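You operate a simulated robot arm through the tools that you are given. There is no shell and no other tool. Be economical: measure what you need, move in short steps, check, and stop when the job is done.

You are at the controls of a simulated two-armed robot. One attempt, no reset.

## Task
Hold the brass valve on the top of the testing bench steady with one hand and flip the red valve lever the other way with the other.

It is judged by the outcome, as a careful person would: the job done as asked, and still so three seconds after it is handed in. It fails if anything else is knocked over, pushed out of place, dropped, spilled or broken.

## Robot
Two 6-joint arms with two-finger parallel grippers on one trunk, on a base that drives. Base frame: it is fixed to the floor where the robot stands at the start and does not move with it; the origin is under the middle of the robot, x ahead of it, y to its left, z up. Lengths are in m, angles in rad, forces in N, time in s.
The left shoulder is at the start at [0.08, 0.216, 1.571], the right one opposite. With the tool pointing down near the work surface each hand reaches from about 0.1 to 0.72 m from the robot's upright axis, wherever it stands, measured 20 degrees to its own side. Places, roughly: red valve lever [0.5, -0.2, 1]. Payload 3.43 kg a hand.
Tool frame (each hand has its own): the origin (TCP) lies between the finger pads and is the grasp point; the fingertips stand 0.03 m ahead of it; z points along the fingers, y is the line along which they close. The gripper opens to 0.094 m. The fingers are 0.028 m wide and 0.01 m thick; the gripper's body (0.05 by 0.096 m) begins 0.055 m behind the TCP.
Orientation is told as [roll, pitch, yaw] about the base's x, y, z axes, in that order, counted from this pose: with the fingers straight down and closing along the base's y, the tool's x points along the base's -x, its y along +y and its z along -z.

## Interface
- The arms move only by the tool arm_command. It takes "left_commands", "right_commands" or both (then of equal length, played together; a hand with none holds still); each is a list of rows, each a list of 7 numbers: the shift along the tool's x, y, z in m, then the turn, a rotation vector about the tool's x, y, z in degrees, then the finger opening in m, from 0 to 0.094. In form: [[tx, ty, tz, rx, ry, rz, claw], ...]. A call has 1 to 20 rows; each row is the pose to reach, as a shift and turn from the pose commanded when the call began, along the tool's axes at that moment. A row lasts 0.2 s, in which the tool goes at most 0.05 m and 0.15 rad; a call with a longer step from one row to the next is refused whole, and so is a gripper value outside its range. Where a pose cannot be reached the arm comes as near as it can. A force on the tool above 40 N (or 10 N above the force at the start of the call, whichever is more), or a blocked arm, ends the call early, and 0.2 s more pass. The fingers move at their own pace (about 0.072 m/s each) and stop on an object; they squeeze with about 43 N. The grip force told is the motor's: it shows also when the fingers shut on nothing. Time passes only in rows, and 0.2 s behind the last, so rows that repeat a pose let the fingers close. It gives the time, the measured TCP pose, the force on the tool (base axes), the opening and the grip force at its end, in the units of the frame above (readings bear some noise), with the torque about the TCP (base axes, N m) and any sound that the robot's microphone picked up.
- Cameras (640 x 400 px; columns grow to the right, rows downward): "scene" is now at [0.0921, -0.0107, 1.7098]; the picture's right is [-0.16, -0.99, 0.00], its down [-0.88, 0.15, -0.44] and it looks along [0.44, -0.07, -0.90] (base axes); focal length 272 px, centre (320, 200). "left" rides on the left gripper at [0.076, -0.014, -0.103] in its tool frame; the picture's right is [0.18, 0.98, 0.00], its down [-0.75, 0.14, -0.64] and it looks along [-0.63, 0.12, 0.77] (tool axes); focal length 243 px, centre (320, 200). "right" rides on the right gripper at [0.076, 0.014, -0.102] in its tool frame; the picture's right is [-0.18, 0.98, 0.00], its down [-0.75, -0.14, -0.64] and it looks along [-0.63, -0.12, 0.77] (tool axes); focal length 243 px, centre (320, 200).
- get_image(camera): a new picture of that camera. It takes no simulated time.
- move_column(by): slides the trunk up (or, below 0, down) by that many m; the arms and the scene camera ride with it, the base frame stays. It gives what a move gives, with no picture.
- base_move(legs): drives the robot by 1 to 6 legs, each [ahead, left, turn to the left] in m, m and rad, along the robot's own axes; the way and the turn of a leg run together, so that a leg with both is an arc; at most 1.5 m and 3.142 rad a leg. The arms and the cameras ride along, it lands a little off, and it stops where it bumps. It gives what a move gives.
- head_to(pan, tilt): turns the head with the scene camera to pan (to the left, within 1.501 rad either way) and tilt (down, from -0.506 to 1.204), counted from straight ahead of the robot. It gives what a move gives.
- point_at(camera, pixels): for up to 12 pixels [column, row] of the newest picture of that camera ("zoom" is the newest enlarged one), the place [x, y, z] in the base frame of the surface seen there, good to about 0.002 m. It takes no simulated time.
- zoom(camera, box): a new picture of the part [left, top, right, bottom] of that camera's present view, enlarged. It takes no simulated time.
- hand_in(): hands the job in; it is judged then, once.

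Go step by step. Measure first, check grasps and placings, and put right what went wrong. The budget is 80 turns and 70 pictures, counting those below and the enlarged ones. Unless the task says otherwise, let go and move clear before handing in, and close with one line.

The tools are called after ">>>" by a JSON object that holds its "op" and its "data". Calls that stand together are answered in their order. arm_command: Moves the arms, as the interface text tells. Its arguments: {"type":"object","properties":{"left_commands":{"type":"array"},"right_commands":{"type":"array"}},"required":[]} The other tools are called the same way: move_column (by) slides the trunk up or down; base_move (legs) drives the base; head_to (pan, tilt) turns the head that bears the scene camera; get_image (camera) takes a picture; point_at (camera, pixels) gives the place of the surface under pixels of a picture; zoom (camera, box) takes an enlarged picture of a part of a camera's view; hand_in () hands the job in.

At the start:

```text
time: 0.0
left_eef_pos: [0.5239, 0.0858, 0.9995]
left_ee_rot: [-0.001, -0.001, 0.0]
left_wrist_force: [-0.3, 1.2, -0.8]
left_moment: [0.01, 0.0, -0.01]
left_grip_width: 0.0941
left_grasp_force: 0.0
right_eef_pos: [0.34, -0.3111, 0.9994]
right_ee_rot: [0.0, -0.001, -0.001]
right_wrist_force: [0.2, -0.3, 1.4]
right_moment: [0.02, 0.02, 0.01]
right_grip_width: 0.0938
right_grasp_force: 0.0
trunk travel left (down, up): [-0.801, 0.039]
robot x, y, heading: [0.0028, 0.0003, -0.0]
head pan, tilt: [-0.166, 1.11]
```

scene: 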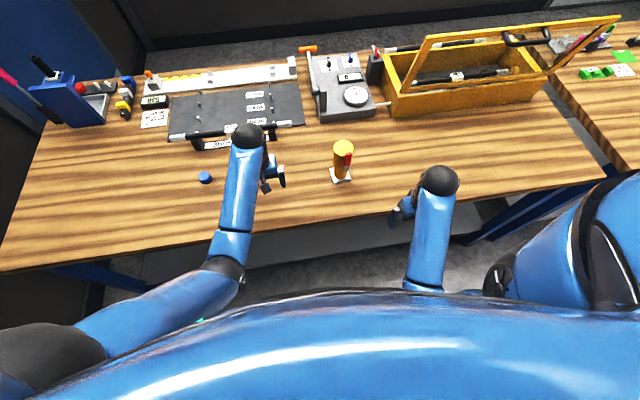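
right: 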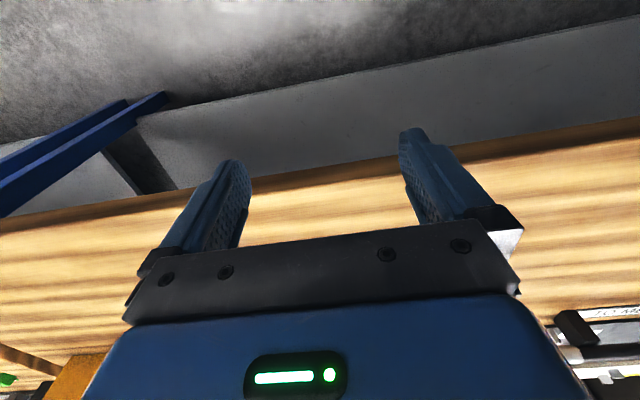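
left: 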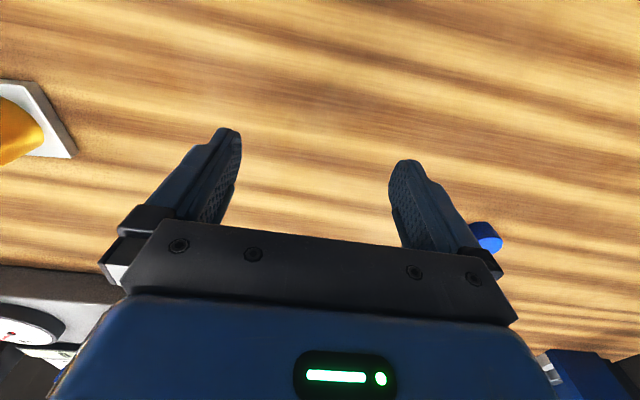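

The scene shows an orange/brass upright object at about (343,160) with a red part on a white plate; the testing bench may also be the grey device at (345,85). I'll zoom on both.

>>> {"op": "zoom", "data": {"camera": "scene", "box": [300, 125, 390, 195]}}

>>> {"op": "zoom", "data": {"camera": "scene", "box": [280, 30, 440, 130]}}

```text
5.71 times, centred on (345, 160) of scene
```

zoom: 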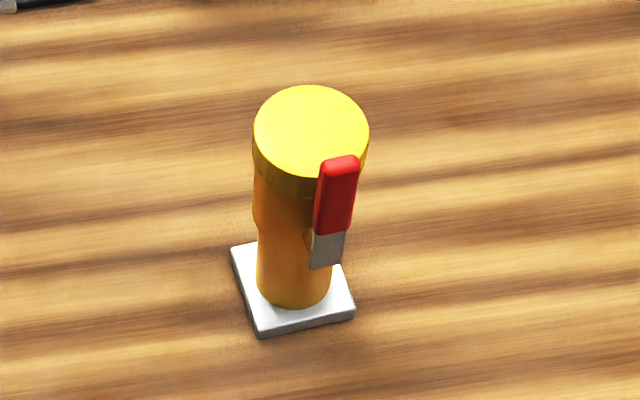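

```text
4.00 times, centred on (360, 80) of scene
```

zoom: 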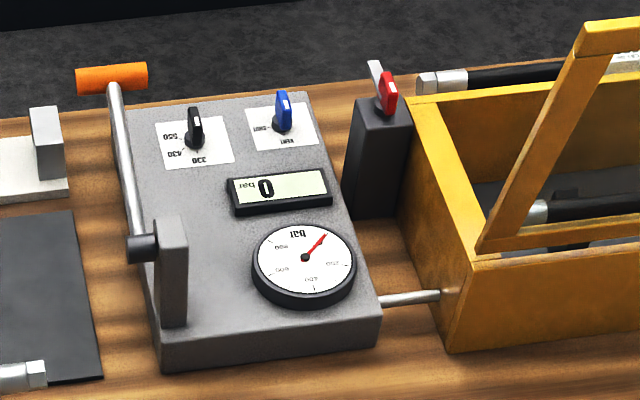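

The brass valve stands upright on a white plate, its red lever on the near-right side. Next I'll zoom on it again and measure points.

>>> {"op": "zoom", "data": {"camera": "scene", "box": [320, 133, 368, 187]}}

```text
7.41 times, centred on (344, 160) of scene
```

zoom: 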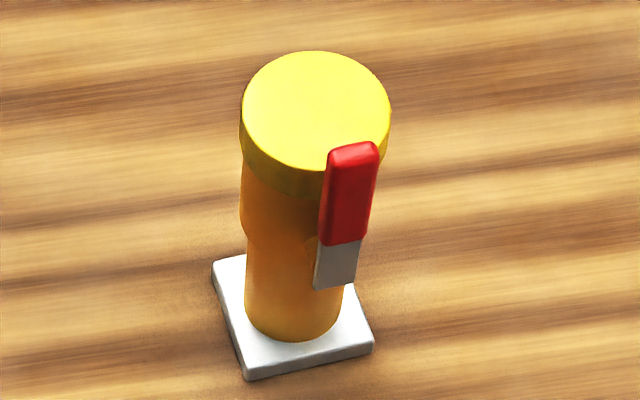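

>>> {"op": "point_at", "data": {"camera": "zoom", "pixels": [[315, 60], [315, 110], [250, 115], [385, 115], [352, 152], [345, 200], [338, 265], [290, 250], [295, 330], [217, 268], [370, 342], [250, 375]]}}

>>> {"op": "get_image", "data": {"camera": "left"}}

```text
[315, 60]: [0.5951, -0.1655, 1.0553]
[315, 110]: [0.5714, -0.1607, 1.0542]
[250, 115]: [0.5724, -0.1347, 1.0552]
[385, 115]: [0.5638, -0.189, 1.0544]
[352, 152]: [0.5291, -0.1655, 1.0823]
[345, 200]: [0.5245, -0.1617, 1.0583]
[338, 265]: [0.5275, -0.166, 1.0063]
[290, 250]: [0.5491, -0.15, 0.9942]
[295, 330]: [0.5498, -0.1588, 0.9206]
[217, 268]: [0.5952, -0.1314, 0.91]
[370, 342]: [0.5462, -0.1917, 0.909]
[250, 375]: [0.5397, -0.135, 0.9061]
```

```text
63 pictures are left
```

left: 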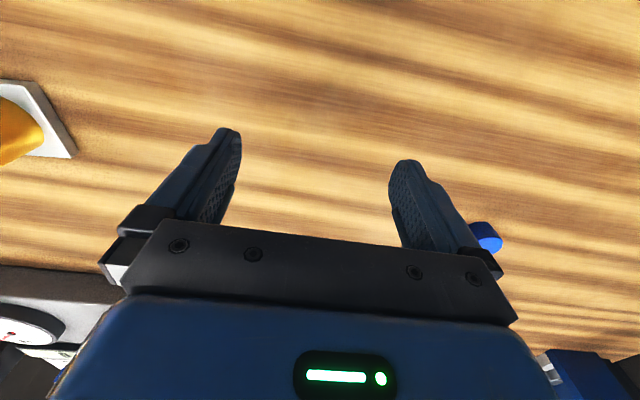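

The valve's axis is near (0.569, -0.162), with its cap top at z 1.055. The lever stands upright at x≈0.527, spanning z 1.00 to 1.083. To see its hinge I'll bring the right hand in front, tilted forward, and look with its camera.

>>> {"op": "arm_command", "data": {"right_commands": [[0, 0.02, -0.01, 0, -7.5, 0, 0.094], [0, 0.04, -0.02, 0, -15, 0, 0.094], [0, 0.06, -0.03, 0, -22.5, 0, 0.094], [0, 0.08, -0.04, 0, -30, 0, 0.094], [0, 0.1, -0.05, 0, -37.5, 0, 0.094], [0, 0.12, -0.05, 0, -45, 0, 0.094]]}}

>>> {"op": "get_image", "data": {"camera": "right"}}

```text
time: 1.4
left_eef_pos: [0.5251, 0.0858, 1.0006]
left_ee_rot: [0.0, 0.0, 0.001]
left_wrist_force: [-0.3, 0.1, 1.0]
left_moment: [0.03, -0.02, -0.01]
left_grip_width: 0.094
left_grasp_force: 0.0
right_eef_pos: [0.3393, -0.1904, 1.0497]
right_ee_rot: [0.001, -0.788, -0.001]
right_wrist_force: [-0.2, -0.2, 0.2]
right_moment: [0.01, 0.01, -0.01]
right_grip_width: 0.0938
right_grasp_force: 0.1
trunk travel left (down, up): [-0.801, 0.039]
robot x, y, heading: [0.0007, -0.0009, 0.001]
head pan, tilt: [-0.166, 1.11]
```

```text
62 pictures are left
```

right: 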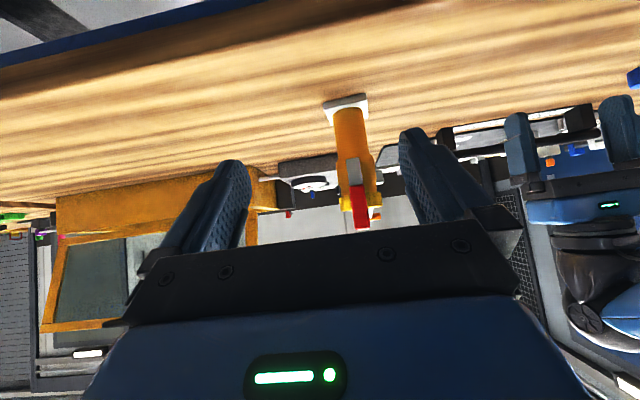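

>>> {"op": "zoom", "data": {"camera": "right", "box": [300, 85, 420, 240]}}

```text
2.58 times, centred on (360, 162) of right
```

zoom: 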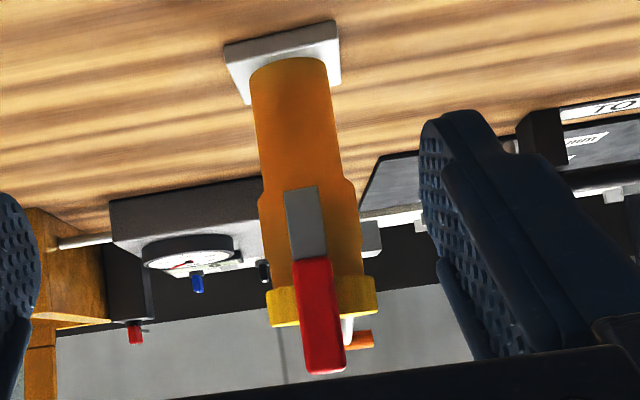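

The lever is a flat paddle, grey at the bottom and red at the top, but its hinge is hidden. I'll look from the side with the left hand camera, turning it towards -y.

>>> {"op": "arm_command", "data": {"left_commands": [[0, 0.01, 0, 0, 0, 8, 0.094], [0, 0.02, 0, 0, 0, 16, 0.094], [0, 0.03, 0, 0, 0, 24, 0.094], [0, 0.04, 0, 0, 0, 32, 0.094], [0, 0.05, 0, 0, 0, 40, 0.094], [0, 0.06, 0, 0, 0, 48, 0.094], [0, 0.06, 0, 0, 0, 56, 0.094], [0, 0.06, 0, 0, 0, 64, 0.094], [0, 0.06, 0, 0, 0, 72, 0.094], [0, 0.06, 0, 0, 0, 80, 0.094], [0, 0.06, 0, 0, 0, 85, 0.094], [0, 0.06, 0, 0, 0, 90, 0.094]]}}

>>> {"op": "arm_command", "data": {"left_commands": [[0, 0, 0, 0, -8, 0, 0.094], [0, 0, 0, 0, -16, 0, 0.094], [0, 0, 0, 0, -24, 0, 0.094], [0, 0, 0, 0, -32, 0, 0.094], [0, 0, 0, 0, -40, 0, 0.094], [0, 0, 0, 0, -45, 0, 0.094]]}}

>>> {"op": "get_image", "data": {"camera": "left"}}

```text
time: 4.0
left_eef_pos: [0.5262, 0.146, 0.9993]
left_ee_rot: [0.0, 0.0, -1.572]
left_wrist_force: [0.0, -0.1, 0.4]
left_moment: [-0.01, -0.02, 0.04]
left_grip_width: 0.094
left_grasp_force: 0.0
right_eef_pos: [0.3398, -0.19, 1.0502]
right_ee_rot: [0.0, -0.786, 0.0]
right_wrist_force: [0.1, 0.1, -0.5]
right_moment: [-0.01, -0.01, 0.0]
right_grip_width: 0.0939
right_grasp_force: 0.0
trunk travel left (down, up): [-0.801, 0.039]
robot x, y, heading: [0.0009, -0.0001, -0.002]
head pan, tilt: [-0.166, 1.11]
```

```text
time: 5.4
left_eef_pos: [0.5257, 0.146, 1.0003]
left_ee_rot: [0.003, -0.787, -1.573]
left_wrist_force: [-0.4, -0.6, -0.5]
left_moment: [0.0, 0.03, 0.01]
left_grip_width: 0.094
left_grasp_force: 0.1
right_eef_pos: [0.3391, -0.1904, 1.0493]
right_ee_rot: [0.0, -0.785, 0.002]
right_wrist_force: [-0.5, 0.1, -0.2]
right_moment: [0.03, -0.01, -0.04]
right_grip_width: 0.094
right_grasp_force: 0.2
trunk travel left (down, up): [-0.801, 0.039]
robot x, y, heading: [-0.0035, -0.0049, -0.001]
head pan, tilt: [-0.166, 1.11]
```

```text
60 pictures are left
```

left: 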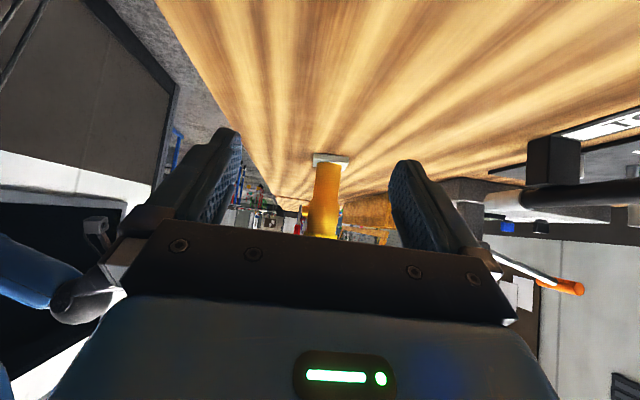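

The valve is visible at (325,190) but its top is hidden behind the gripper bar. A bit more tilt should bring it into view.

>>> {"op": "arm_command", "data": {"left_commands": [[0, 0, 0, 0, -7, 0, 0.094], [0, 0, 0, 0, -14, 0, 0.094]]}}

>>> {"op": "zoom", "data": {"camera": "left", "box": [260, 90, 390, 230]}}

```text
time: 6.0
left_eef_pos: [0.5254, 0.1464, 0.9993]
left_ee_rot: [0.002, -1.032, -1.572]
left_wrist_force: [0.0, -0.5, 0.7]
left_moment: [0.0, 0.0, 0.03]
left_grip_width: 0.0939
left_grasp_force: 0.1
right_eef_pos: [0.3404, -0.1915, 1.0495]
right_ee_rot: [-0.001, -0.785, 0.001]
right_wrist_force: [0.0, 1.2, 0.5]
right_moment: [0.02, 0.0, 0.01]
right_grip_width: 0.094
right_grasp_force: 0.0
trunk travel left (down, up): [-0.801, 0.039]
robot x, y, heading: [0.001, 0.0001, 0.001]
head pan, tilt: [-0.166, 1.11]
```

```text
2.86 times, centred on (325, 160) of left
```

zoom: 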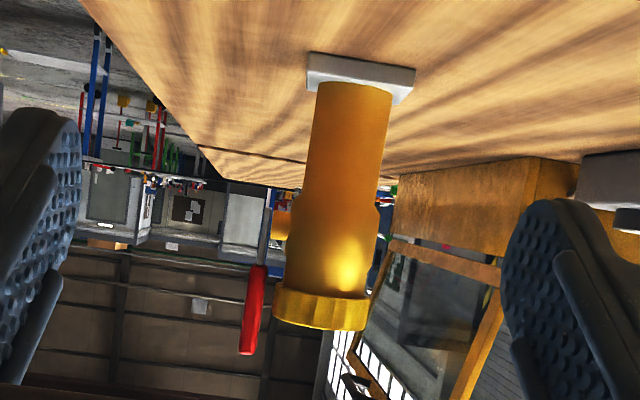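

The side view shows the lever standing off on a short stem at about (282,222), so it turns about a roughly x-directed axis. I'll measure the pivot and lever points.

>>> {"op": "point_at", "data": {"camera": "zoom", "pixels": [[265, 212], [265, 235], [281, 222], [281, 235], [281, 212], [262, 270], [247, 350], [320, 325], [278, 300], [366, 310], [340, 100], [335, 180]]}}

>>> {"op": "zoom", "data": {"camera": "right", "box": [330, 140, 390, 235]}}

```text
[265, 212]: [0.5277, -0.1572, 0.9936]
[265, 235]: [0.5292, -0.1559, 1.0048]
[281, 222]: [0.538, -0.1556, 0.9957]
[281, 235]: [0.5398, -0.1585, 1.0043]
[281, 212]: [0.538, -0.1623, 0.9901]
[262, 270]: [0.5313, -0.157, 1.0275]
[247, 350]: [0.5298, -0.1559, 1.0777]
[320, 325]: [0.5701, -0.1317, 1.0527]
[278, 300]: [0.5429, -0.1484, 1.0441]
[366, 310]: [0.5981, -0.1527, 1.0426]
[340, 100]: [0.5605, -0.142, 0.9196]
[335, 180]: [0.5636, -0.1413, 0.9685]
```

```text
4.21 times, centred on (360, 188) of right
```

zoom: 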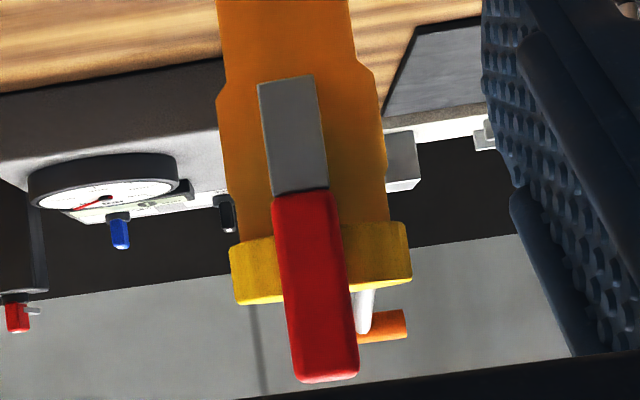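

The pivot is near (0.535, -0.163, 0.996) and the lever reaches up to z 1.085. Plan: the left hand grips the cap from above, fingers closing about along y and clear of the lever plane, while the right hand pushes the lever. First I'll level the left hand and raise it.

>>> {"op": "arm_command", "data": {"left_commands": [[-0.016, 0, -0.0096, 0, 7.4, 0, 0.094], [-0.032, 0, -0.0193, 0, 14.8, 0, 0.094], [-0.048, 0, -0.029, 0, 22.2, 0, 0.094], [-0.064, 0, -0.0385, 0, 29.6, 0, 0.094], [-0.08, 0, -0.048, 0, 37, 0, 0.094], [-0.097, 0, -0.058, 0, 44.4, 0, 0.094], [-0.113, 0, -0.068, 0, 51.8, 0, 0.094], [-0.129, 0, -0.077, 0, 59.1, 0, 0.094]]}}

>>> {"op": "arm_command", "data": {"left_commands": [[0, 0, 0, 0, 0, -8, 0.094], [0, 0, 0, 0, 0, -16, 0.094], [0, 0, 0, 0, 0, -24, 0.094], [0, 0, 0, 0, 0, -32, 0.094], [0, 0, 0, 0, 0, -40, 0.094], [0, 0, 0, 0, 0, -48, 0.094], [0, 0, 0, 0, 0, -56, 0.094], [0, 0, 0, 0, 0, -64, 0.094], [0, 0, 0, 0, 0, -72, 0.094]]}}

```text
time: 7.8
left_eef_pos: [0.5721, 0.1372, 1.0587]
left_ee_rot: [0.001, 0.003, -1.572]
left_wrist_force: [0.3, -0.5, 0.2]
left_moment: [0.01, 0.01, 0.01]
left_grip_width: 0.0939
left_grasp_force: 0.1
left hand out of reach, approached as far as the arm can: row 4, 5, 6, 7, 8
right_eef_pos: [0.3404, -0.1913, 1.0501]
right_ee_rot: [0.002, -0.785, -0.004]
right_wrist_force: [-0.1, 0.4, 0.3]
right_moment: [-0.01, -0.01, 0.03]
right_grip_width: 0.0939
right_grasp_force: 0.0
trunk travel left (down, up): [-0.801, 0.039]
robot x, y, heading: [-0.0011, 0.0031, -0.0]
head pan, tilt: [-0.166, 1.11]
```

```text
time: 9.8
left_eef_pos: [0.5717, 0.1374, 1.0589]
left_ee_rot: [0.001, -0.002, -0.313]
left_wrist_force: [-0.3, -0.6, -0.5]
left_moment: [0.0, -0.03, 0.03]
left_grip_width: 0.0938
left_grasp_force: 0.0
right_eef_pos: [0.3399, -0.1905, 1.05]
right_ee_rot: [0.0, -0.785, -0.002]
right_wrist_force: [0.1, -0.6, 0.0]
right_moment: [-0.02, -0.03, 0.01]
right_grip_width: 0.0942
right_grasp_force: 0.0
trunk travel left (down, up): [-0.801, 0.039]
robot x, y, heading: [0.0022, 0.0038, -0.004]
head pan, tilt: [-0.166, 1.11]
```

The left arm can't hold the tool vertical at z 1.15 there; it topped out at 1.06. I'll test how high it goes further out and nearer the valve, still clear of it.

>>> {"op": "arm_command", "data": {"left_commands": [[-0.014, -0.0243, -0.008, 0, 0, 0, 0.094], [-0.028, -0.0487, -0.016, 0, 0, 0, 0.094], [-0.042, -0.073, -0.024, 0, 0, 0, 0.094], [-0.056, -0.0974, -0.032, 0, 0, 0, 0.094], [-0.069, -0.1217, -0.041, 0, 0, 0, 0.094]]}}

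>>> {"op": "get_image", "data": {"camera": "scene"}}

```text
time: 11.0
left_eef_pos: [0.5998, -0.0004, 1.1005]
left_ee_rot: [0.003, 0.002, -0.315]
left_wrist_force: [-0.2, 0.5, -0.2]
left_moment: [0.0, 0.0, 0.0]
left_grip_width: 0.0938
left_grasp_force: 0.0
right_eef_pos: [0.3396, -0.1914, 1.05]
right_ee_rot: [0.002, -0.785, -0.001]
right_wrist_force: [0.2, -0.1, 0.5]
right_moment: [-0.01, -0.02, 0.03]
right_grip_width: 0.094
right_grasp_force: 0.1
trunk travel left (down, up): [-0.801, 0.039]
robot x, y, heading: [-0.0017, 0.0009, 0.003]
head pan, tilt: [-0.166, 1.11]
```

```text
57 pictures are left
```

scene: 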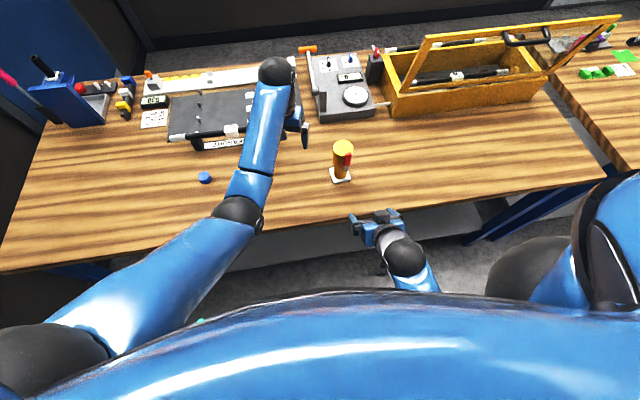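

Reaching z 1.10 at (0.60, 0) worked. Next: a bit higher, then over the valve with fingertips above the lever top (1.085).

>>> {"op": "arm_command", "data": {"left_commands": [[0, 0, -0.03, 0, 0, 0, 0.094], [-0.01, -0.031, -0.03, 0, 0, 0, 0.094], [-0.02, -0.062, -0.03, 0, 0, 0, 0.094]]}}

```text
time: 11.8
left_eef_pos: [0.5987, -0.0654, 1.1302]
left_ee_rot: [0.003, 0.0, -0.314]
left_wrist_force: [-0.1, -0.3, 0.1]
left_moment: [-0.01, -0.02, 0.03]
left_grip_width: 0.0939
left_grasp_force: 0.0
left hand out of reach, approached as far as the arm can: row 1, 2
right_eef_pos: [0.3392, -0.1924, 1.0503]
right_ee_rot: [0.003, -0.785, -0.002]
right_wrist_force: [0.5, 0.1, -0.6]
right_moment: [0.0, 0.01, 0.01]
right_grip_width: 0.0939
right_grasp_force: 0.1
trunk travel left (down, up): [-0.801, 0.039]
robot x, y, heading: [-0.0035, -0.001, 0.0]
head pan, tilt: [-0.166, 1.11]
```

Reached z 1.13. Next I'll move over the valve axis.

>>> {"op": "arm_command", "data": {"left_commands": [[-0.001, -0.025, 0, 0, 0, 0, 0.094], [-0.002, -0.05, 0, 0, 0, 0, 0.094], [-0.003, -0.075, 0, 0, 0, 0, 0.094], [-0.0045, -0.1015, 0, 0, 0, 0, 0.094]]}}

>>> {"op": "get_image", "data": {"camera": "left"}}

>>> {"op": "get_image", "data": {"camera": "right"}}

```text
time: 12.8
left_eef_pos: [0.5719, -0.1634, 1.1285]
left_ee_rot: [0.001, 0.001, -0.313]
left_wrist_force: [0.1, 0.0, -0.5]
left_moment: [-0.01, 0.0, -0.01]
left_grip_width: 0.0939
left_grasp_force: 0.0
right_eef_pos: [0.3404, -0.1917, 1.0503]
right_ee_rot: [0.003, -0.785, 0.0]
right_wrist_force: [-0.4, -0.5, 0.2]
right_moment: [0.03, -0.04, 0.03]
right_grip_width: 0.0937
right_grasp_force: 0.0
trunk travel left (down, up): [-0.801, 0.039]
robot x, y, heading: [0.0027, -0.0032, 0.001]
head pan, tilt: [-0.166, 1.11]
```

```text
56 pictures are left
```

left: 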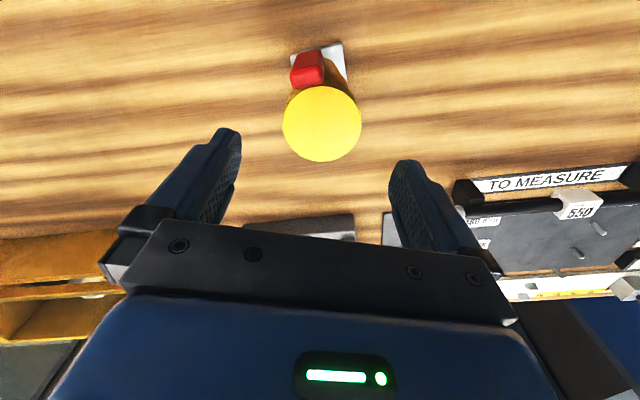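

```text
55 pictures are left
```

right: 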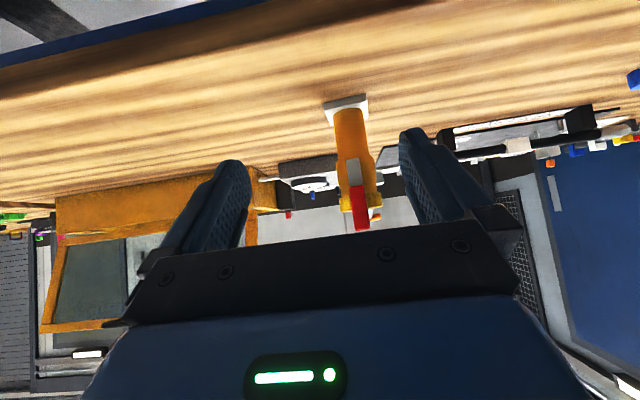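

The left fingers straddle the yellow cap at (322,123), which looks centred. I'll measure the cap and lever from this view.

>>> {"op": "point_at", "data": {"camera": "left", "pixels": [[286, 124], [358, 124], [322, 90], [322, 158], [322, 124], [300, 60], [318, 60], [308, 80]]}}

```text
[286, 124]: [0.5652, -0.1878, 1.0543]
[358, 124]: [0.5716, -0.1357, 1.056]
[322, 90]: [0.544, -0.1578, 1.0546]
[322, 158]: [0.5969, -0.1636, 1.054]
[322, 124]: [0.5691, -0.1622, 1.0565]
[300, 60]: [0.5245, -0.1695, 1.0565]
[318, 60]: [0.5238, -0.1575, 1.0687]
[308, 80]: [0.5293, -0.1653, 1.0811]
```

Cap centre is (0.570, -0.162), nearly aligned with the tool. I'll descend to TCP z≈1.043 with the fingers open.

>>> {"op": "arm_command", "data": {"left_commands": [[0.002, 0.001, 0.02, 0, 0, 0, 0.094], [0.002, 0.001, 0.04, 0, 0, 0, 0.094], [0.002, 0.001, 0.06, 0, 0, 0, 0.094], [0.002, 0.001, 0.075, 0, 0, 0, 0.094], [0.002, 0.001, 0.086, 0, 0, 0, 0.094]]}}

>>> {"op": "get_image", "data": {"camera": "left"}}

>>> {"op": "zoom", "data": {"camera": "right", "box": [280, 90, 440, 240]}}

```text
time: 14.0
left_eef_pos: [0.5711, -0.1627, 1.0435]
left_ee_rot: [0.002, 0.0, -0.315]
left_wrist_force: [-0.2, 0.4, 0.0]
left_moment: [-0.02, 0.01, -0.02]
left_grip_width: 0.0941
left_grasp_force: 0.0
right_eef_pos: [0.3396, -0.1911, 1.0491]
right_ee_rot: [0.0, -0.786, -0.001]
right_wrist_force: [0.4, 0.6, 0.4]
right_moment: [0.01, -0.05, -0.01]
right_grip_width: 0.0939
right_grasp_force: 0.2
trunk travel left (down, up): [-0.801, 0.039]
robot x, y, heading: [0.0019, -0.0022, 0.002]
head pan, tilt: [-0.166, 1.11]
```

```text
54 pictures are left
```

left: 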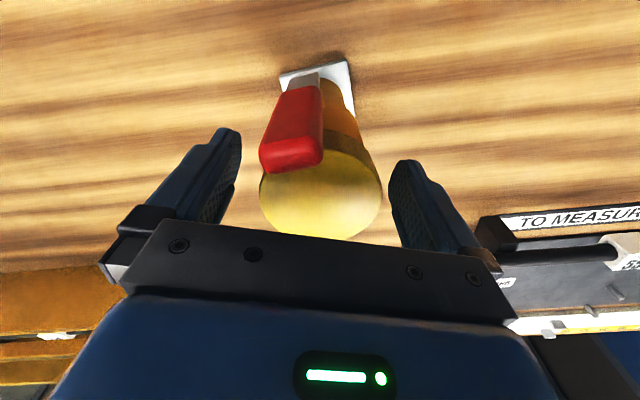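

```text
2.67 times, centred on (360, 165) of right
```

zoom: 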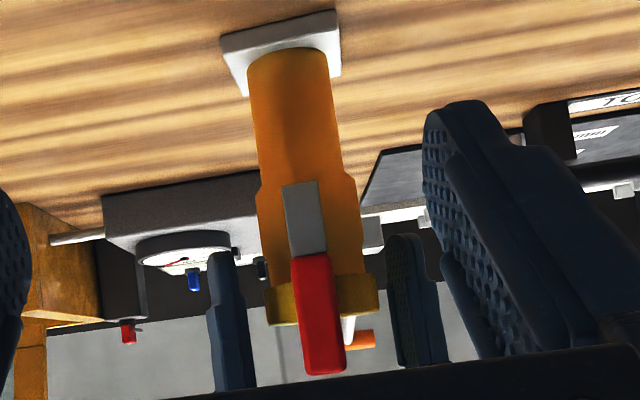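

The left fingers sit either side of the cap with the lever outside them. I'll close the grip.

>>> {"op": "arm_command", "data": {"left_commands": [[0, 0, 0, 0, 0, 0, 0.07], [0, 0, 0, 0, 0, 0, 0.045], [0, 0, 0, 0, 0, 0, 0.045], [0, 0, 0, 0, 0, 0, 0.045]]}}

>>> {"op": "zoom", "data": {"camera": "right", "box": [280, 90, 440, 240]}}

```text
time: 15.0
left_eef_pos: [0.5704, -0.1611, 1.045]
left_ee_rot: [0.002, 0.002, -0.311]
left_wrist_force: [0.2, 1.2, 0.2]
left_moment: [-0.08, 0.01, 0.09]
left_grip_width: 0.0597
left_grasp_force: 43.3
right_eef_pos: [0.3398, -0.1906, 1.0508]
right_ee_rot: [0.0, -0.784, -0.001]
right_wrist_force: [-0.1, -0.5, -0.4]
right_moment: [0.01, 0.0, -0.01]
right_grip_width: 0.0939
right_grasp_force: 0.0
trunk travel left (down, up): [-0.801, 0.039]
robot x, y, heading: [-0.0002, 0.0003, -0.0]
head pan, tilt: [-0.166, 1.11]
```

```text
2.67 times, centred on (360, 165) of right
```

zoom: 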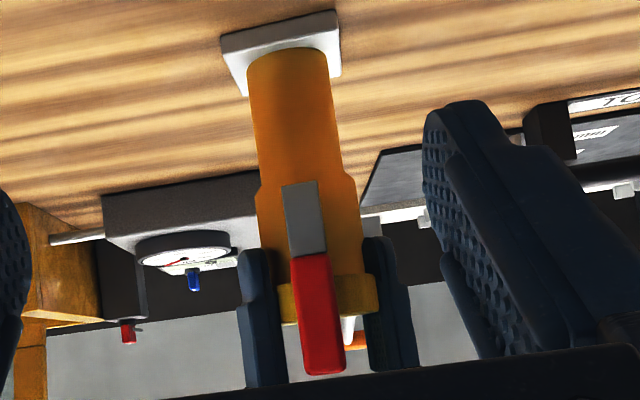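

The cap is held (width 0.0597, 43 N). Next I'll level the right hand to point ahead at lever height, with the fingers partly closed.

>>> {"op": "arm_command", "data": {"right_commands": [[-0.005, 0.005, 0, 0, -7.5, 0, 0.08], [-0.01, 0.01, 0, 0, -15, 0, 0.06], [-0.015, 0.015, 0, 0, -22.5, 0, 0.04], [-0.02, 0.02, 0.001, 0, -30, 0, 0.04], [-0.025, 0.025, 0.001, 0, -37.5, 0, 0.04], [-0.027, 0.027, 0.0014, 0, -45, 0, 0.04]]}}

>>> {"op": "get_image", "data": {"camera": "right"}}

>>> {"op": "get_image", "data": {"camera": "left"}}

```text
time: 16.4
left_eef_pos: [0.5707, -0.1606, 1.0455]
left_ee_rot: [0.0, 0.001, -0.314]
left_wrist_force: [0.2, 1.3, -1.0]
left_moment: [-0.1, 0.02, 0.01]
left_grip_width: 0.0597
left_grasp_force: 43.1
right_eef_pos: [0.3591, -0.1631, 1.0679]
right_ee_rot: [2.979, -1.569, -2.979]
right_wrist_force: [-0.6, -0.2, 0.3]
right_moment: [0.01, 0.04, 0.03]
right_grip_width: 0.0397
right_grasp_force: 0.0
trunk travel left (down, up): [-0.801, 0.039]
robot x, y, heading: [0.0014, 0.0039, 0.004]
head pan, tilt: [-0.166, 1.11]
```

```text
51 pictures are left
```

right: 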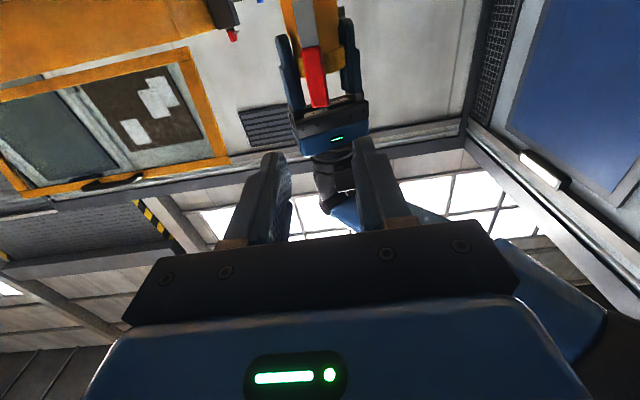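

```text
50 pictures are left
```

left: 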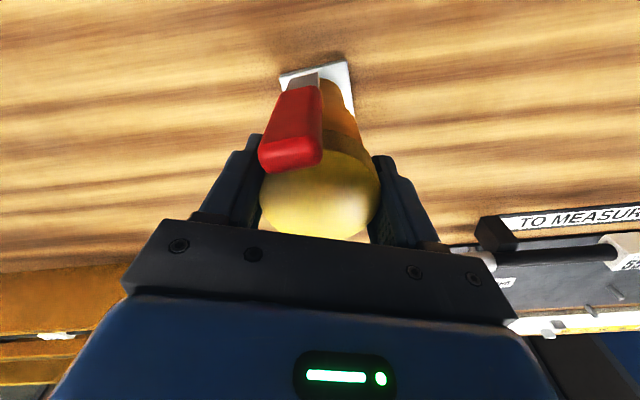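

The right hand is level at (0.359, -0.163, 1.068) with a 0.04 opening, in line with the lever. I'll advance until the fingertips are just short of it.

>>> {"op": "arm_command", "data": {"right_commands": [[0, 0, 0.035, 0, 0, 0, 0.04], [0, 0, 0.07, 0, 0, 0, 0.04], [0, 0, 0.1, 0, 0, 0, 0.04], [0, 0, 0.125, 0, 0, 0, 0.04]]}}

>>> {"op": "get_image", "data": {"camera": "left"}}

>>> {"op": "get_image", "data": {"camera": "right"}}

```text
time: 17.4
left_eef_pos: [0.5718, -0.161, 1.0445]
left_ee_rot: [0.0, 0.002, -0.315]
left_wrist_force: [-1.9, 1.1, 1.0]
left_moment: [-0.05, -0.01, -0.01]
left_grip_width: 0.0601
left_grasp_force: 43.2
right_eef_pos: [0.4838, -0.1641, 1.0676]
right_ee_rot: [-0.759, -1.57, 0.76]
right_wrist_force: [0.4, -1.1, 0.8]
right_moment: [0.01, 0.02, 0.0]
right_grip_width: 0.0398
right_grasp_force: 0.1
trunk travel left (down, up): [-0.801, 0.039]
robot x, y, heading: [0.0005, -0.0022, -0.001]
head pan, tilt: [-0.166, 1.11]
```

```text
49 pictures are left
```

left: 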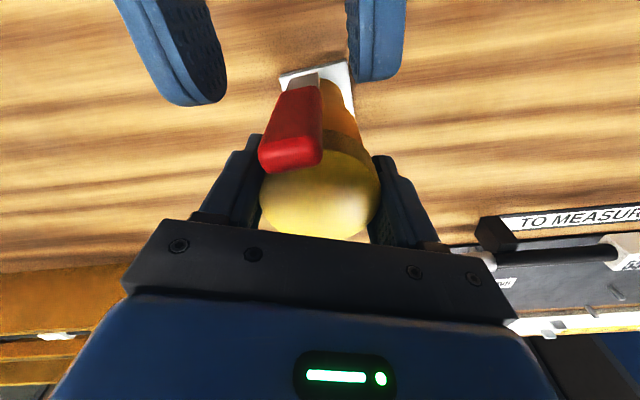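

```text
48 pictures are left
```

right: 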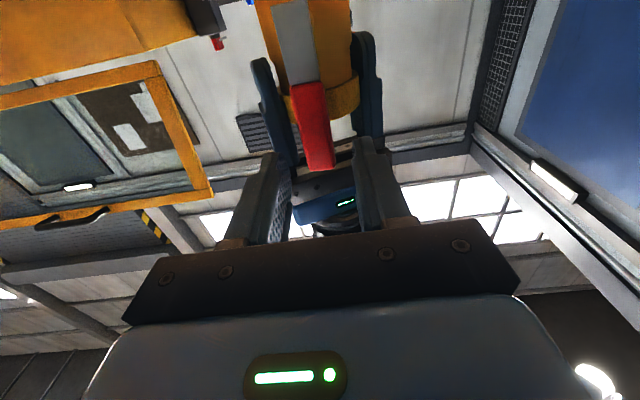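

The lever sits between the right fingers. I'll advance another 0.02 so they flank it, then nudge 12 mm sideways beyond contact towards -y to test for resistance.

>>> {"op": "arm_command", "data": {"right_commands": [[0, 0, 0.01, 0, 0, 0, 0.04], [0, 0, 0.02, 0, 0, 0, 0.04]]}}

>>> {"op": "arm_command", "data": {"right_commands": [[0, -0.006, 0, 0, 0, 0, 0.04], [0, -0.012, 0, 0, 0, 0, 0.04], [0, -0.017, 0, 0, 0, 0, 0.04], [0, -0.022, 0, 0, 0, 0, 0.04]]}}

>>> {"op": "get_image", "data": {"camera": "left"}}

```text
time: 18.0
left_eef_pos: [0.5713, -0.1599, 1.045]
left_ee_rot: [0.001, 0.0, -0.312]
left_wrist_force: [0.7, 0.1, -0.1]
left_moment: [-0.05, 0.01, 0.03]
left_grip_width: 0.0598
left_grasp_force: 42.7
right_eef_pos: [0.505, -0.165, 1.0658]
right_ee_rot: [-2.172, -1.571, 2.172]
right_wrist_force: [0.1, 0.6, 0.0]
right_moment: [0.01, 0.01, 0.01]
right_grip_width: 0.0401
right_grasp_force: 0.0
trunk travel left (down, up): [-0.801, 0.039]
robot x, y, heading: [-0.0025, -0.0033, -0.001]
head pan, tilt: [-0.166, 1.11]
```

```text
time: 19.0
left_eef_pos: [0.5705, -0.1607, 1.0444]
left_ee_rot: [0.002, 0.0, -0.313]
left_wrist_force: [-0.8, -2.9, -0.4]
left_moment: [0.04, -0.07, 0.11]
left_grip_width: 0.0597
left_grasp_force: 43.3
right_eef_pos: [0.5059, -0.1863, 1.0679]
right_ee_rot: [3.084, -1.571, -3.081]
right_wrist_force: [1.1, 3.6, 0.9]
right_moment: [0.06, -0.03, 0.07]
right_grip_width: 0.0424
right_grasp_force: 2.2
trunk travel left (down, up): [-0.801, 0.039]
robot x, y, heading: [0.0006, 0.001, -0.003]
head pan, tilt: [-0.166, 1.11]
```

```text
47 pictures are left
```

left: 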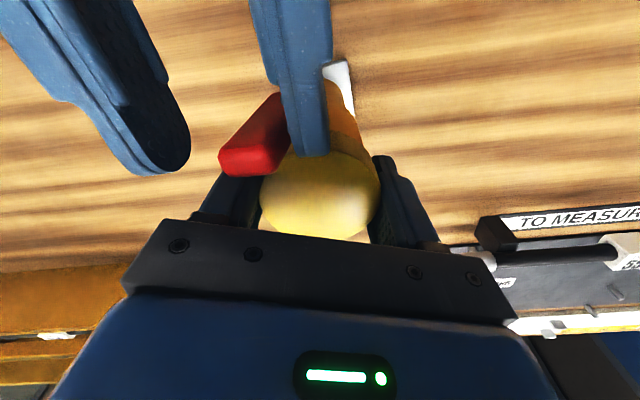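

The lever moved freely towards -y with only 3.6 N, so that is the way it flips. Next I'll follow its arc about the pivot, rolling the hand with it and narrowing the gap to 0.028.

>>> {"op": "arm_command", "data": {"right_commands": [[0.001, 0, 0, 0, 0, 8, 0.034], [0.0047, -0.0036, 0, 0, 0, 16, 0.028], [0.0089, -0.0126, 0, 0, 0, 24, 0.028], [0.0145, -0.0208, 0, 0, 0, 32, 0.028], [0.0211, -0.0283, 0, 0, 0, 40, 0.028], [0.0287, -0.0348, 0, 0, 0, 48, 0.028]]}}

>>> {"op": "get_image", "data": {"camera": "left"}}

>>> {"op": "get_image", "data": {"camera": "right"}}

```text
time: 20.4
left_eef_pos: [0.57, -0.1618, 1.0437]
left_ee_rot: [0.003, -0.002, -0.315]
left_wrist_force: [1.6, -1.7, -1.7]
left_moment: [-0.08, -0.11, 0.14]
left_grip_width: 0.0597
left_grasp_force: 43.0
right_eef_pos: [0.5055, -0.2104, 1.0336]
right_ee_rot: [1.432, -0.865, -1.46]
right_wrist_force: [0.0, 2.3, 6.7]
right_moment: [0.14, -0.2, 0.06]
right_grip_width: 0.0318
right_grasp_force: 3.4
right hand out of reach, approached as far as the arm can: row 4, 5, 6
trunk travel left (down, up): [-0.801, 0.039]
robot x, y, heading: [-0.0011, 0.001, 0.005]
head pan, tilt: [-0.166, 1.11]
```

```text
46 pictures are left
```

left: 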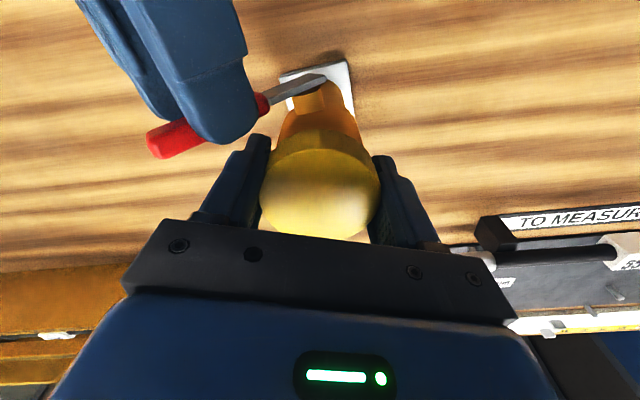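

```text
45 pictures are left
```

right: 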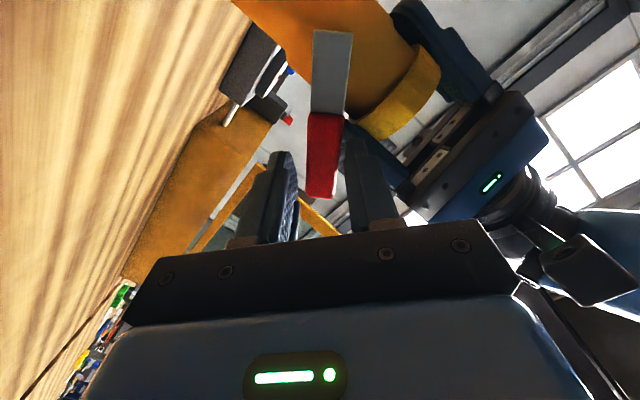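

The lever is already at about 50°, but the right wrist is near its roll limit. I'll back off, roll back, and then press the lever down the rest of the way with closed fingers.

>>> {"op": "arm_command", "data": {"right_commands": [[0, 0, -0.02, 0, 0, 0, 0.04], [0, 0, -0.045, 0, 0, 0, 0.04]]}}

>>> {"op": "get_image", "data": {"camera": "left"}}

```text
time: 21.0
left_eef_pos: [0.5691, -0.1608, 1.0446]
left_ee_rot: [0.002, -0.001, -0.314]
left_wrist_force: [2.3, 0.9, -2.9]
left_moment: [-0.1, -0.15, 0.04]
left_grip_width: 0.0596
left_grasp_force: 43.4
right_eef_pos: [0.4586, -0.2195, 1.0388]
right_ee_rot: [1.572, -0.793, -1.56]
right_wrist_force: [0.0, -1.9, 1.2]
right_moment: [0.08, 0.1, 0.12]
right_grip_width: 0.0401
right_grasp_force: 0.1
right hand out of reach, approached as far as the arm can: row 1
trunk travel left (down, up): [-0.801, 0.039]
robot x, y, heading: [-0.0032, 0.0012, 0.002]
head pan, tilt: [-0.166, 1.11]
```

```text
44 pictures are left
```

left: 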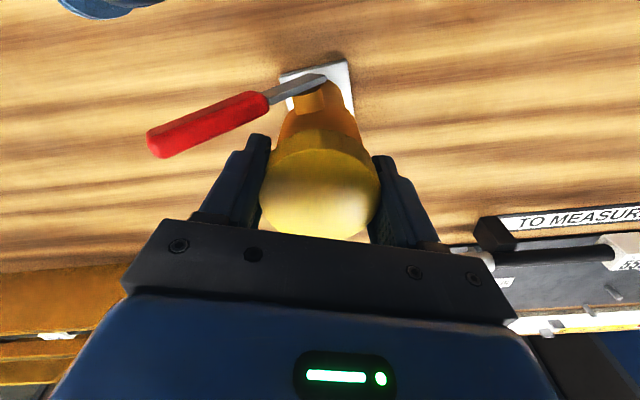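

>>> {"op": "point_at", "data": {"camera": "left", "pixels": [[155, 140], [200, 125], [250, 105], [290, 88], [160, 150]]}}

>>> {"op": "arm_command", "data": {"right_commands": [[0, 0, 0, 0, 0, -8, 0.03], [0, 0, 0, 0, 0, -16, 0.015], [0, 0, 0, 0, 0, -24, 0], [0, 0, 0, 0, 0, -32, 0], [0, 0, 0, 0, 0, -40, 0], [0, 0, 0, 0, 0, -45, 0]]}}

```text
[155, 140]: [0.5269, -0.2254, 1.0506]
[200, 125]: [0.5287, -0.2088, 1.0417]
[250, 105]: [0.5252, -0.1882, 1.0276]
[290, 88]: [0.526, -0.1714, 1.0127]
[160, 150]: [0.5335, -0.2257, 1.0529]
```

```text
time: 22.4
left_eef_pos: [0.5695, -0.1618, 1.0437]
left_ee_rot: [0.002, 0.0, -0.314]
left_wrist_force: [-2.9, 2.0, 0.6]
left_moment: [0.11, 0.05, -0.01]
left_grip_width: 0.0595
left_grasp_force: 42.9
right_eef_pos: [0.4595, -0.2212, 1.0384]
right_ee_rot: [1.585, -1.522, -1.586]
right_wrist_force: [0.1, -0.8, -0.3]
right_moment: [0.0, 0.03, 0.02]
right_grip_width: 0.0
right_grasp_force: 33.0
trunk travel left (down, up): [-0.801, 0.039]
robot x, y, heading: [0.0014, -0.0051, -0.002]
head pan, tilt: [-0.166, 1.11]
```

The lever rests at about 55° with its upper edge at z 1.04–1.05, and the valve is still held. I'll go above it with closed fingers and advance over it.

>>> {"op": "arm_command", "data": {"right_commands": [[-0.018, 0.003, 0, 0, 0, 0, 0], [-0.037, 0.006, 0, 0, 0, 0, 0], [-0.037, 0.006, 0.022, 0, 0, 0, 0], [-0.037, 0.006, 0.043, 0, 0, 0, 0]]}}

>>> {"op": "get_image", "data": {"camera": "left"}}

```text
time: 23.4
left_eef_pos: [0.5704, -0.1619, 1.0437]
left_ee_rot: [0.002, -0.001, -0.313]
left_wrist_force: [-1.0, 1.4, -0.4]
left_moment: [0.11, 0.09, -0.01]
left_grip_width: 0.0598
left_grasp_force: 43.2
right_eef_pos: [0.5033, -0.2166, 1.076]
right_ee_rot: [1.578, -1.518, -1.577]
right_wrist_force: [-0.4, 0.1, 0.4]
right_moment: [-0.01, 0.0, 0.0]
right_grip_width: 0.0003
right_grasp_force: 33.0
trunk travel left (down, up): [-0.801, 0.039]
robot x, y, heading: [0.0001, -0.0003, -0.003]
head pan, tilt: [-0.166, 1.11]
```

```text
43 pictures are left
```

left: 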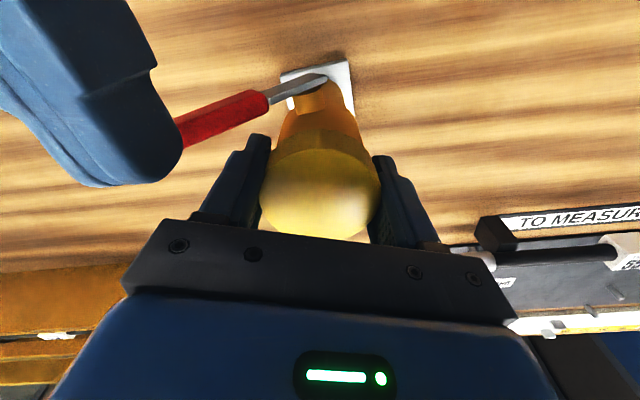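

The closed fingers are right above the lever's outer end. I'll press down in small steps and watch the force.

>>> {"op": "arm_command", "data": {"right_commands": [[0.012, 0, 0, 0, 0, 0, 0], [0.022, 0, 0, 0, 0, 0, 0], [0.03, -0.001, 0, 0, 0, 0, 0], [0.038, -0.001, 0, 0, 0, 0, 0], [0.046, -0.002, 0, 0, 0, 0, 0], [0.053, -0.002, 0, 0, 0, 0, 0], [0.059, -0.002, 0, 0, 0, 0, 0]]}}

>>> {"op": "get_image", "data": {"camera": "left"}}

```text
time: 25.0
left_eef_pos: [0.5713, -0.1613, 1.0458]
left_ee_rot: [0.003, -0.003, -0.315]
left_wrist_force: [7.2, -0.1, -7.2]
left_moment: [0.27, -1.0, 0.01]
left_grip_width: 0.0598
left_grasp_force: 43.5
right_eef_pos: [0.5034, -0.2159, 1.0229]
right_ee_rot: [1.813, -1.516, -1.812]
right_wrist_force: [-6.3, -1.5, 25.8]
right_moment: [-0.07, -0.55, 0.3]
right_grip_width: 0.0
right_grasp_force: 32.8
trunk travel left (down, up): [-0.801, 0.039]
robot x, y, heading: [-0.0005, -0.0019, 0.003]
head pan, tilt: [-0.166, 1.11]
```

```text
42 pictures are left
```

left: 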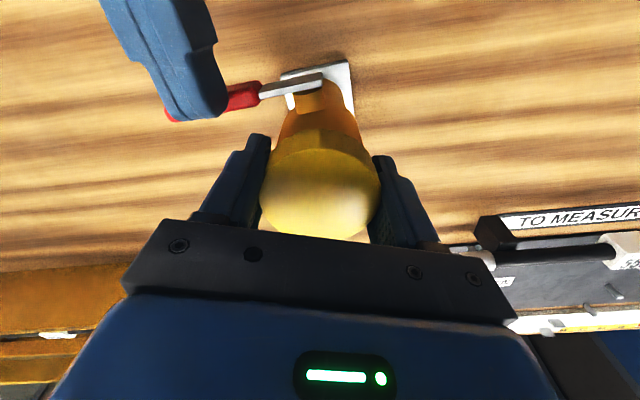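

Pressing met 26 N at z 1.023, apparently the end stop. I'll ease off and measure the lever angle.

>>> {"op": "arm_command", "data": {"right_commands": [[-0.015, 0, 0, 0, 0, 0, 0], [-0.025, 0, 0, 0, 0, 0, 0], [-0.025, 0, -0.03, 0, 0, 0, 0], [-0.025, 0, -0.06, 0, 0, 0, 0]]}}

>>> {"op": "zoom", "data": {"camera": "left", "box": [120, 40, 400, 215]}}

>>> {"op": "point_at", "data": {"camera": "zoom", "pixels": [[120, 160], [180, 145], [260, 120], [320, 108], [400, 95], [440, 88]]}}

```text
time: 26.0
left_eef_pos: [0.5716, -0.162, 1.0457]
left_ee_rot: [0.001, 0.0, -0.315]
left_wrist_force: [1.4, 0.5, -1.2]
left_moment: [-0.07, -0.07, 0.02]
left_grip_width: 0.0598
left_grasp_force: 43.2
right_eef_pos: [0.4405, -0.2165, 1.0426]
right_ee_rot: [1.572, -1.519, -1.574]
right_wrist_force: [0.2, -0.7, -0.4]
right_moment: [0.0, 0.01, -0.03]
right_grip_width: 0.0
right_grasp_force: 32.8
trunk travel left (down, up): [-0.801, 0.039]
robot x, y, heading: [0.004, -0.0011, -0.0]
head pan, tilt: [-0.166, 1.11]
```

```text
2.29 times, centred on (260, 128) of left
```

zoom: 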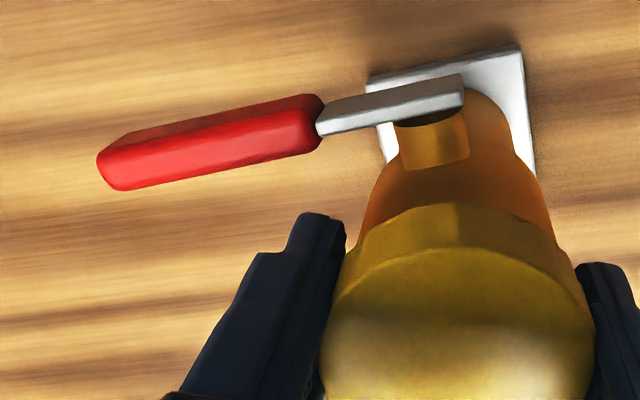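

```text
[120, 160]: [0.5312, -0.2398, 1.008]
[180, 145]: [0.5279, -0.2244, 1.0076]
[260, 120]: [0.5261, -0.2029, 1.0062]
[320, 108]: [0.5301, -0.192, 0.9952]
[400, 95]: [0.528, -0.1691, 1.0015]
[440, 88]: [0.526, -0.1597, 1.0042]
```

The lever now lies level (upper edge z 1.006–1.008 along its whole length), a full quarter turn to the stop. I'll release the valve with the left hand, rise straight up, and pull the right hand back.

>>> {"op": "arm_command", "data": {"left_commands": [[0, 0, 0, 0, 0, 0, 0.07], [0, 0, 0, 0, 0, 0, 0.094], [0, 0, 0, 0, 0, 0, 0.094], [0, 0, -0.02, 0, 0, 0, 0.094], [0, 0, -0.04, 0, 0, 0, 0.094], [0, 0, -0.06, 0, 0, 0, 0.094], [0, 0, -0.085, 0, 0, 0, 0.094]], "right_commands": [[0, 0, -0.02, 0, 0, 0, 0], [0, 0, -0.04, 0, 0, 0, 0], [0, 0, -0.06, 0, 0, 0, 0], [0, 0, -0.08, 0, 0, 0, 0], [0, 0, -0.08, 0, 0, 0, 0], [0, 0, -0.08, 0, 0, 0, 0], [0, 0, -0.08, 0, 0, 0, 0]]}}

>>> {"op": "get_image", "data": {"camera": "left"}}

```text
time: 27.6
left_eef_pos: [0.5706, -0.1609, 1.1292]
left_ee_rot: [0.002, 0.003, -0.313]
left_wrist_force: [0.1, -0.5, -0.8]
left_moment: [0.0, 0.01, -0.01]
left_grip_width: 0.094
left_grasp_force: 0.1
right_eef_pos: [0.3624, -0.2159, 1.0419]
right_ee_rot: [1.579, -1.519, -1.58]
right_wrist_force: [-0.1, 0.3, -0.5]
right_moment: [-0.01, 0.01, 0.01]
right_grip_width: 0.0
right_grasp_force: 32.6
trunk travel left (down, up): [-0.801, 0.039]
robot x, y, heading: [-0.0009, 0.0003, 0.002]
head pan, tilt: [-0.166, 1.11]
```

```text
40 pictures are left
```

left: 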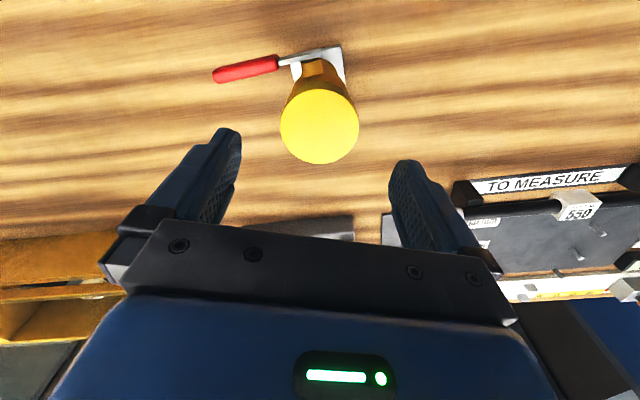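

The valve stands upright, released, with its lever across. I'll move the left hand clear along the way it came and check.

>>> {"op": "arm_command", "data": {"left_commands": [[0.001, 0.025, 0, 0, 0, 0, 0.094], [0.002, 0.05, 0, 0, 0, 0, 0.094], [0.003, 0.075, 0, 0, 0, 0, 0.094], [0.0045, 0.1015, 0, 0, 0, 0, 0.094], [0.015, 0.13, 0.01, 0, 0, 0, 0.094], [0.025, 0.16, 0.03, 0, 0, 0, 0.094]]}}

>>> {"op": "zoom", "data": {"camera": "scene", "box": [280, 110, 400, 200]}}

>>> {"op": "point_at", "data": {"camera": "zoom", "pixels": [[325, 180]]}}

```text
time: 29.0
left_eef_pos: [0.5954, 0.0013, 1.0991]
left_ee_rot: [0.0, -0.001, -0.314]
left_wrist_force: [1.2, -0.3, 0.0]
left_moment: [-0.03, 0.0, -0.01]
left_grip_width: 0.0937
left_grasp_force: 0.1
right_eef_pos: [0.3625, -0.2154, 1.0437]
right_ee_rot: [1.579, -1.52, -1.578]
right_wrist_force: [-0.5, 0.6, -0.5]
right_moment: [0.03, -0.02, -0.03]
right_grip_width: 0.0
right_grasp_force: 32.4
trunk travel left (down, up): [-0.801, 0.039]
robot x, y, heading: [-0.0013, -0.0021, -0.003]
head pan, tilt: [-0.166, 1.11]
```

```text
4.44 times, centred on (340, 155) of scene
```

zoom: 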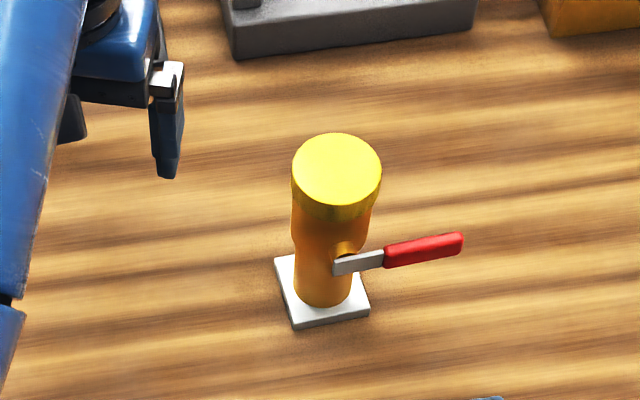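

```text
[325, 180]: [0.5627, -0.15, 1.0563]
```

The valve is upright with its lever turned across (385–460, 250). I'll compare the plate corners with where they were before.

>>> {"op": "point_at", "data": {"camera": "zoom", "pixels": [[278, 260], [366, 308], [296, 325], [337, 170], [455, 241], [395, 250]]}}

```text
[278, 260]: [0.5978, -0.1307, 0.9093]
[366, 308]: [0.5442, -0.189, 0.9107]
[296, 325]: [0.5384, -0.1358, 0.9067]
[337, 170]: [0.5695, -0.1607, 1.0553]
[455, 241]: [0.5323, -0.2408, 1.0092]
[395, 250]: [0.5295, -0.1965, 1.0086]
```

The plate corners match the starting values to within about 3 mm, the lever is level at its stop, and both hands are clear. I'm handing in.

>>> {"op": "hand_in", "data": {}}

```text
The job is handed in.
```

I held the brass valve by its cap with the left hand and flipped the red lever a quarter turn to its stop with the right. The valve is still upright in its place, and I've let go of it and moved both hands clear.
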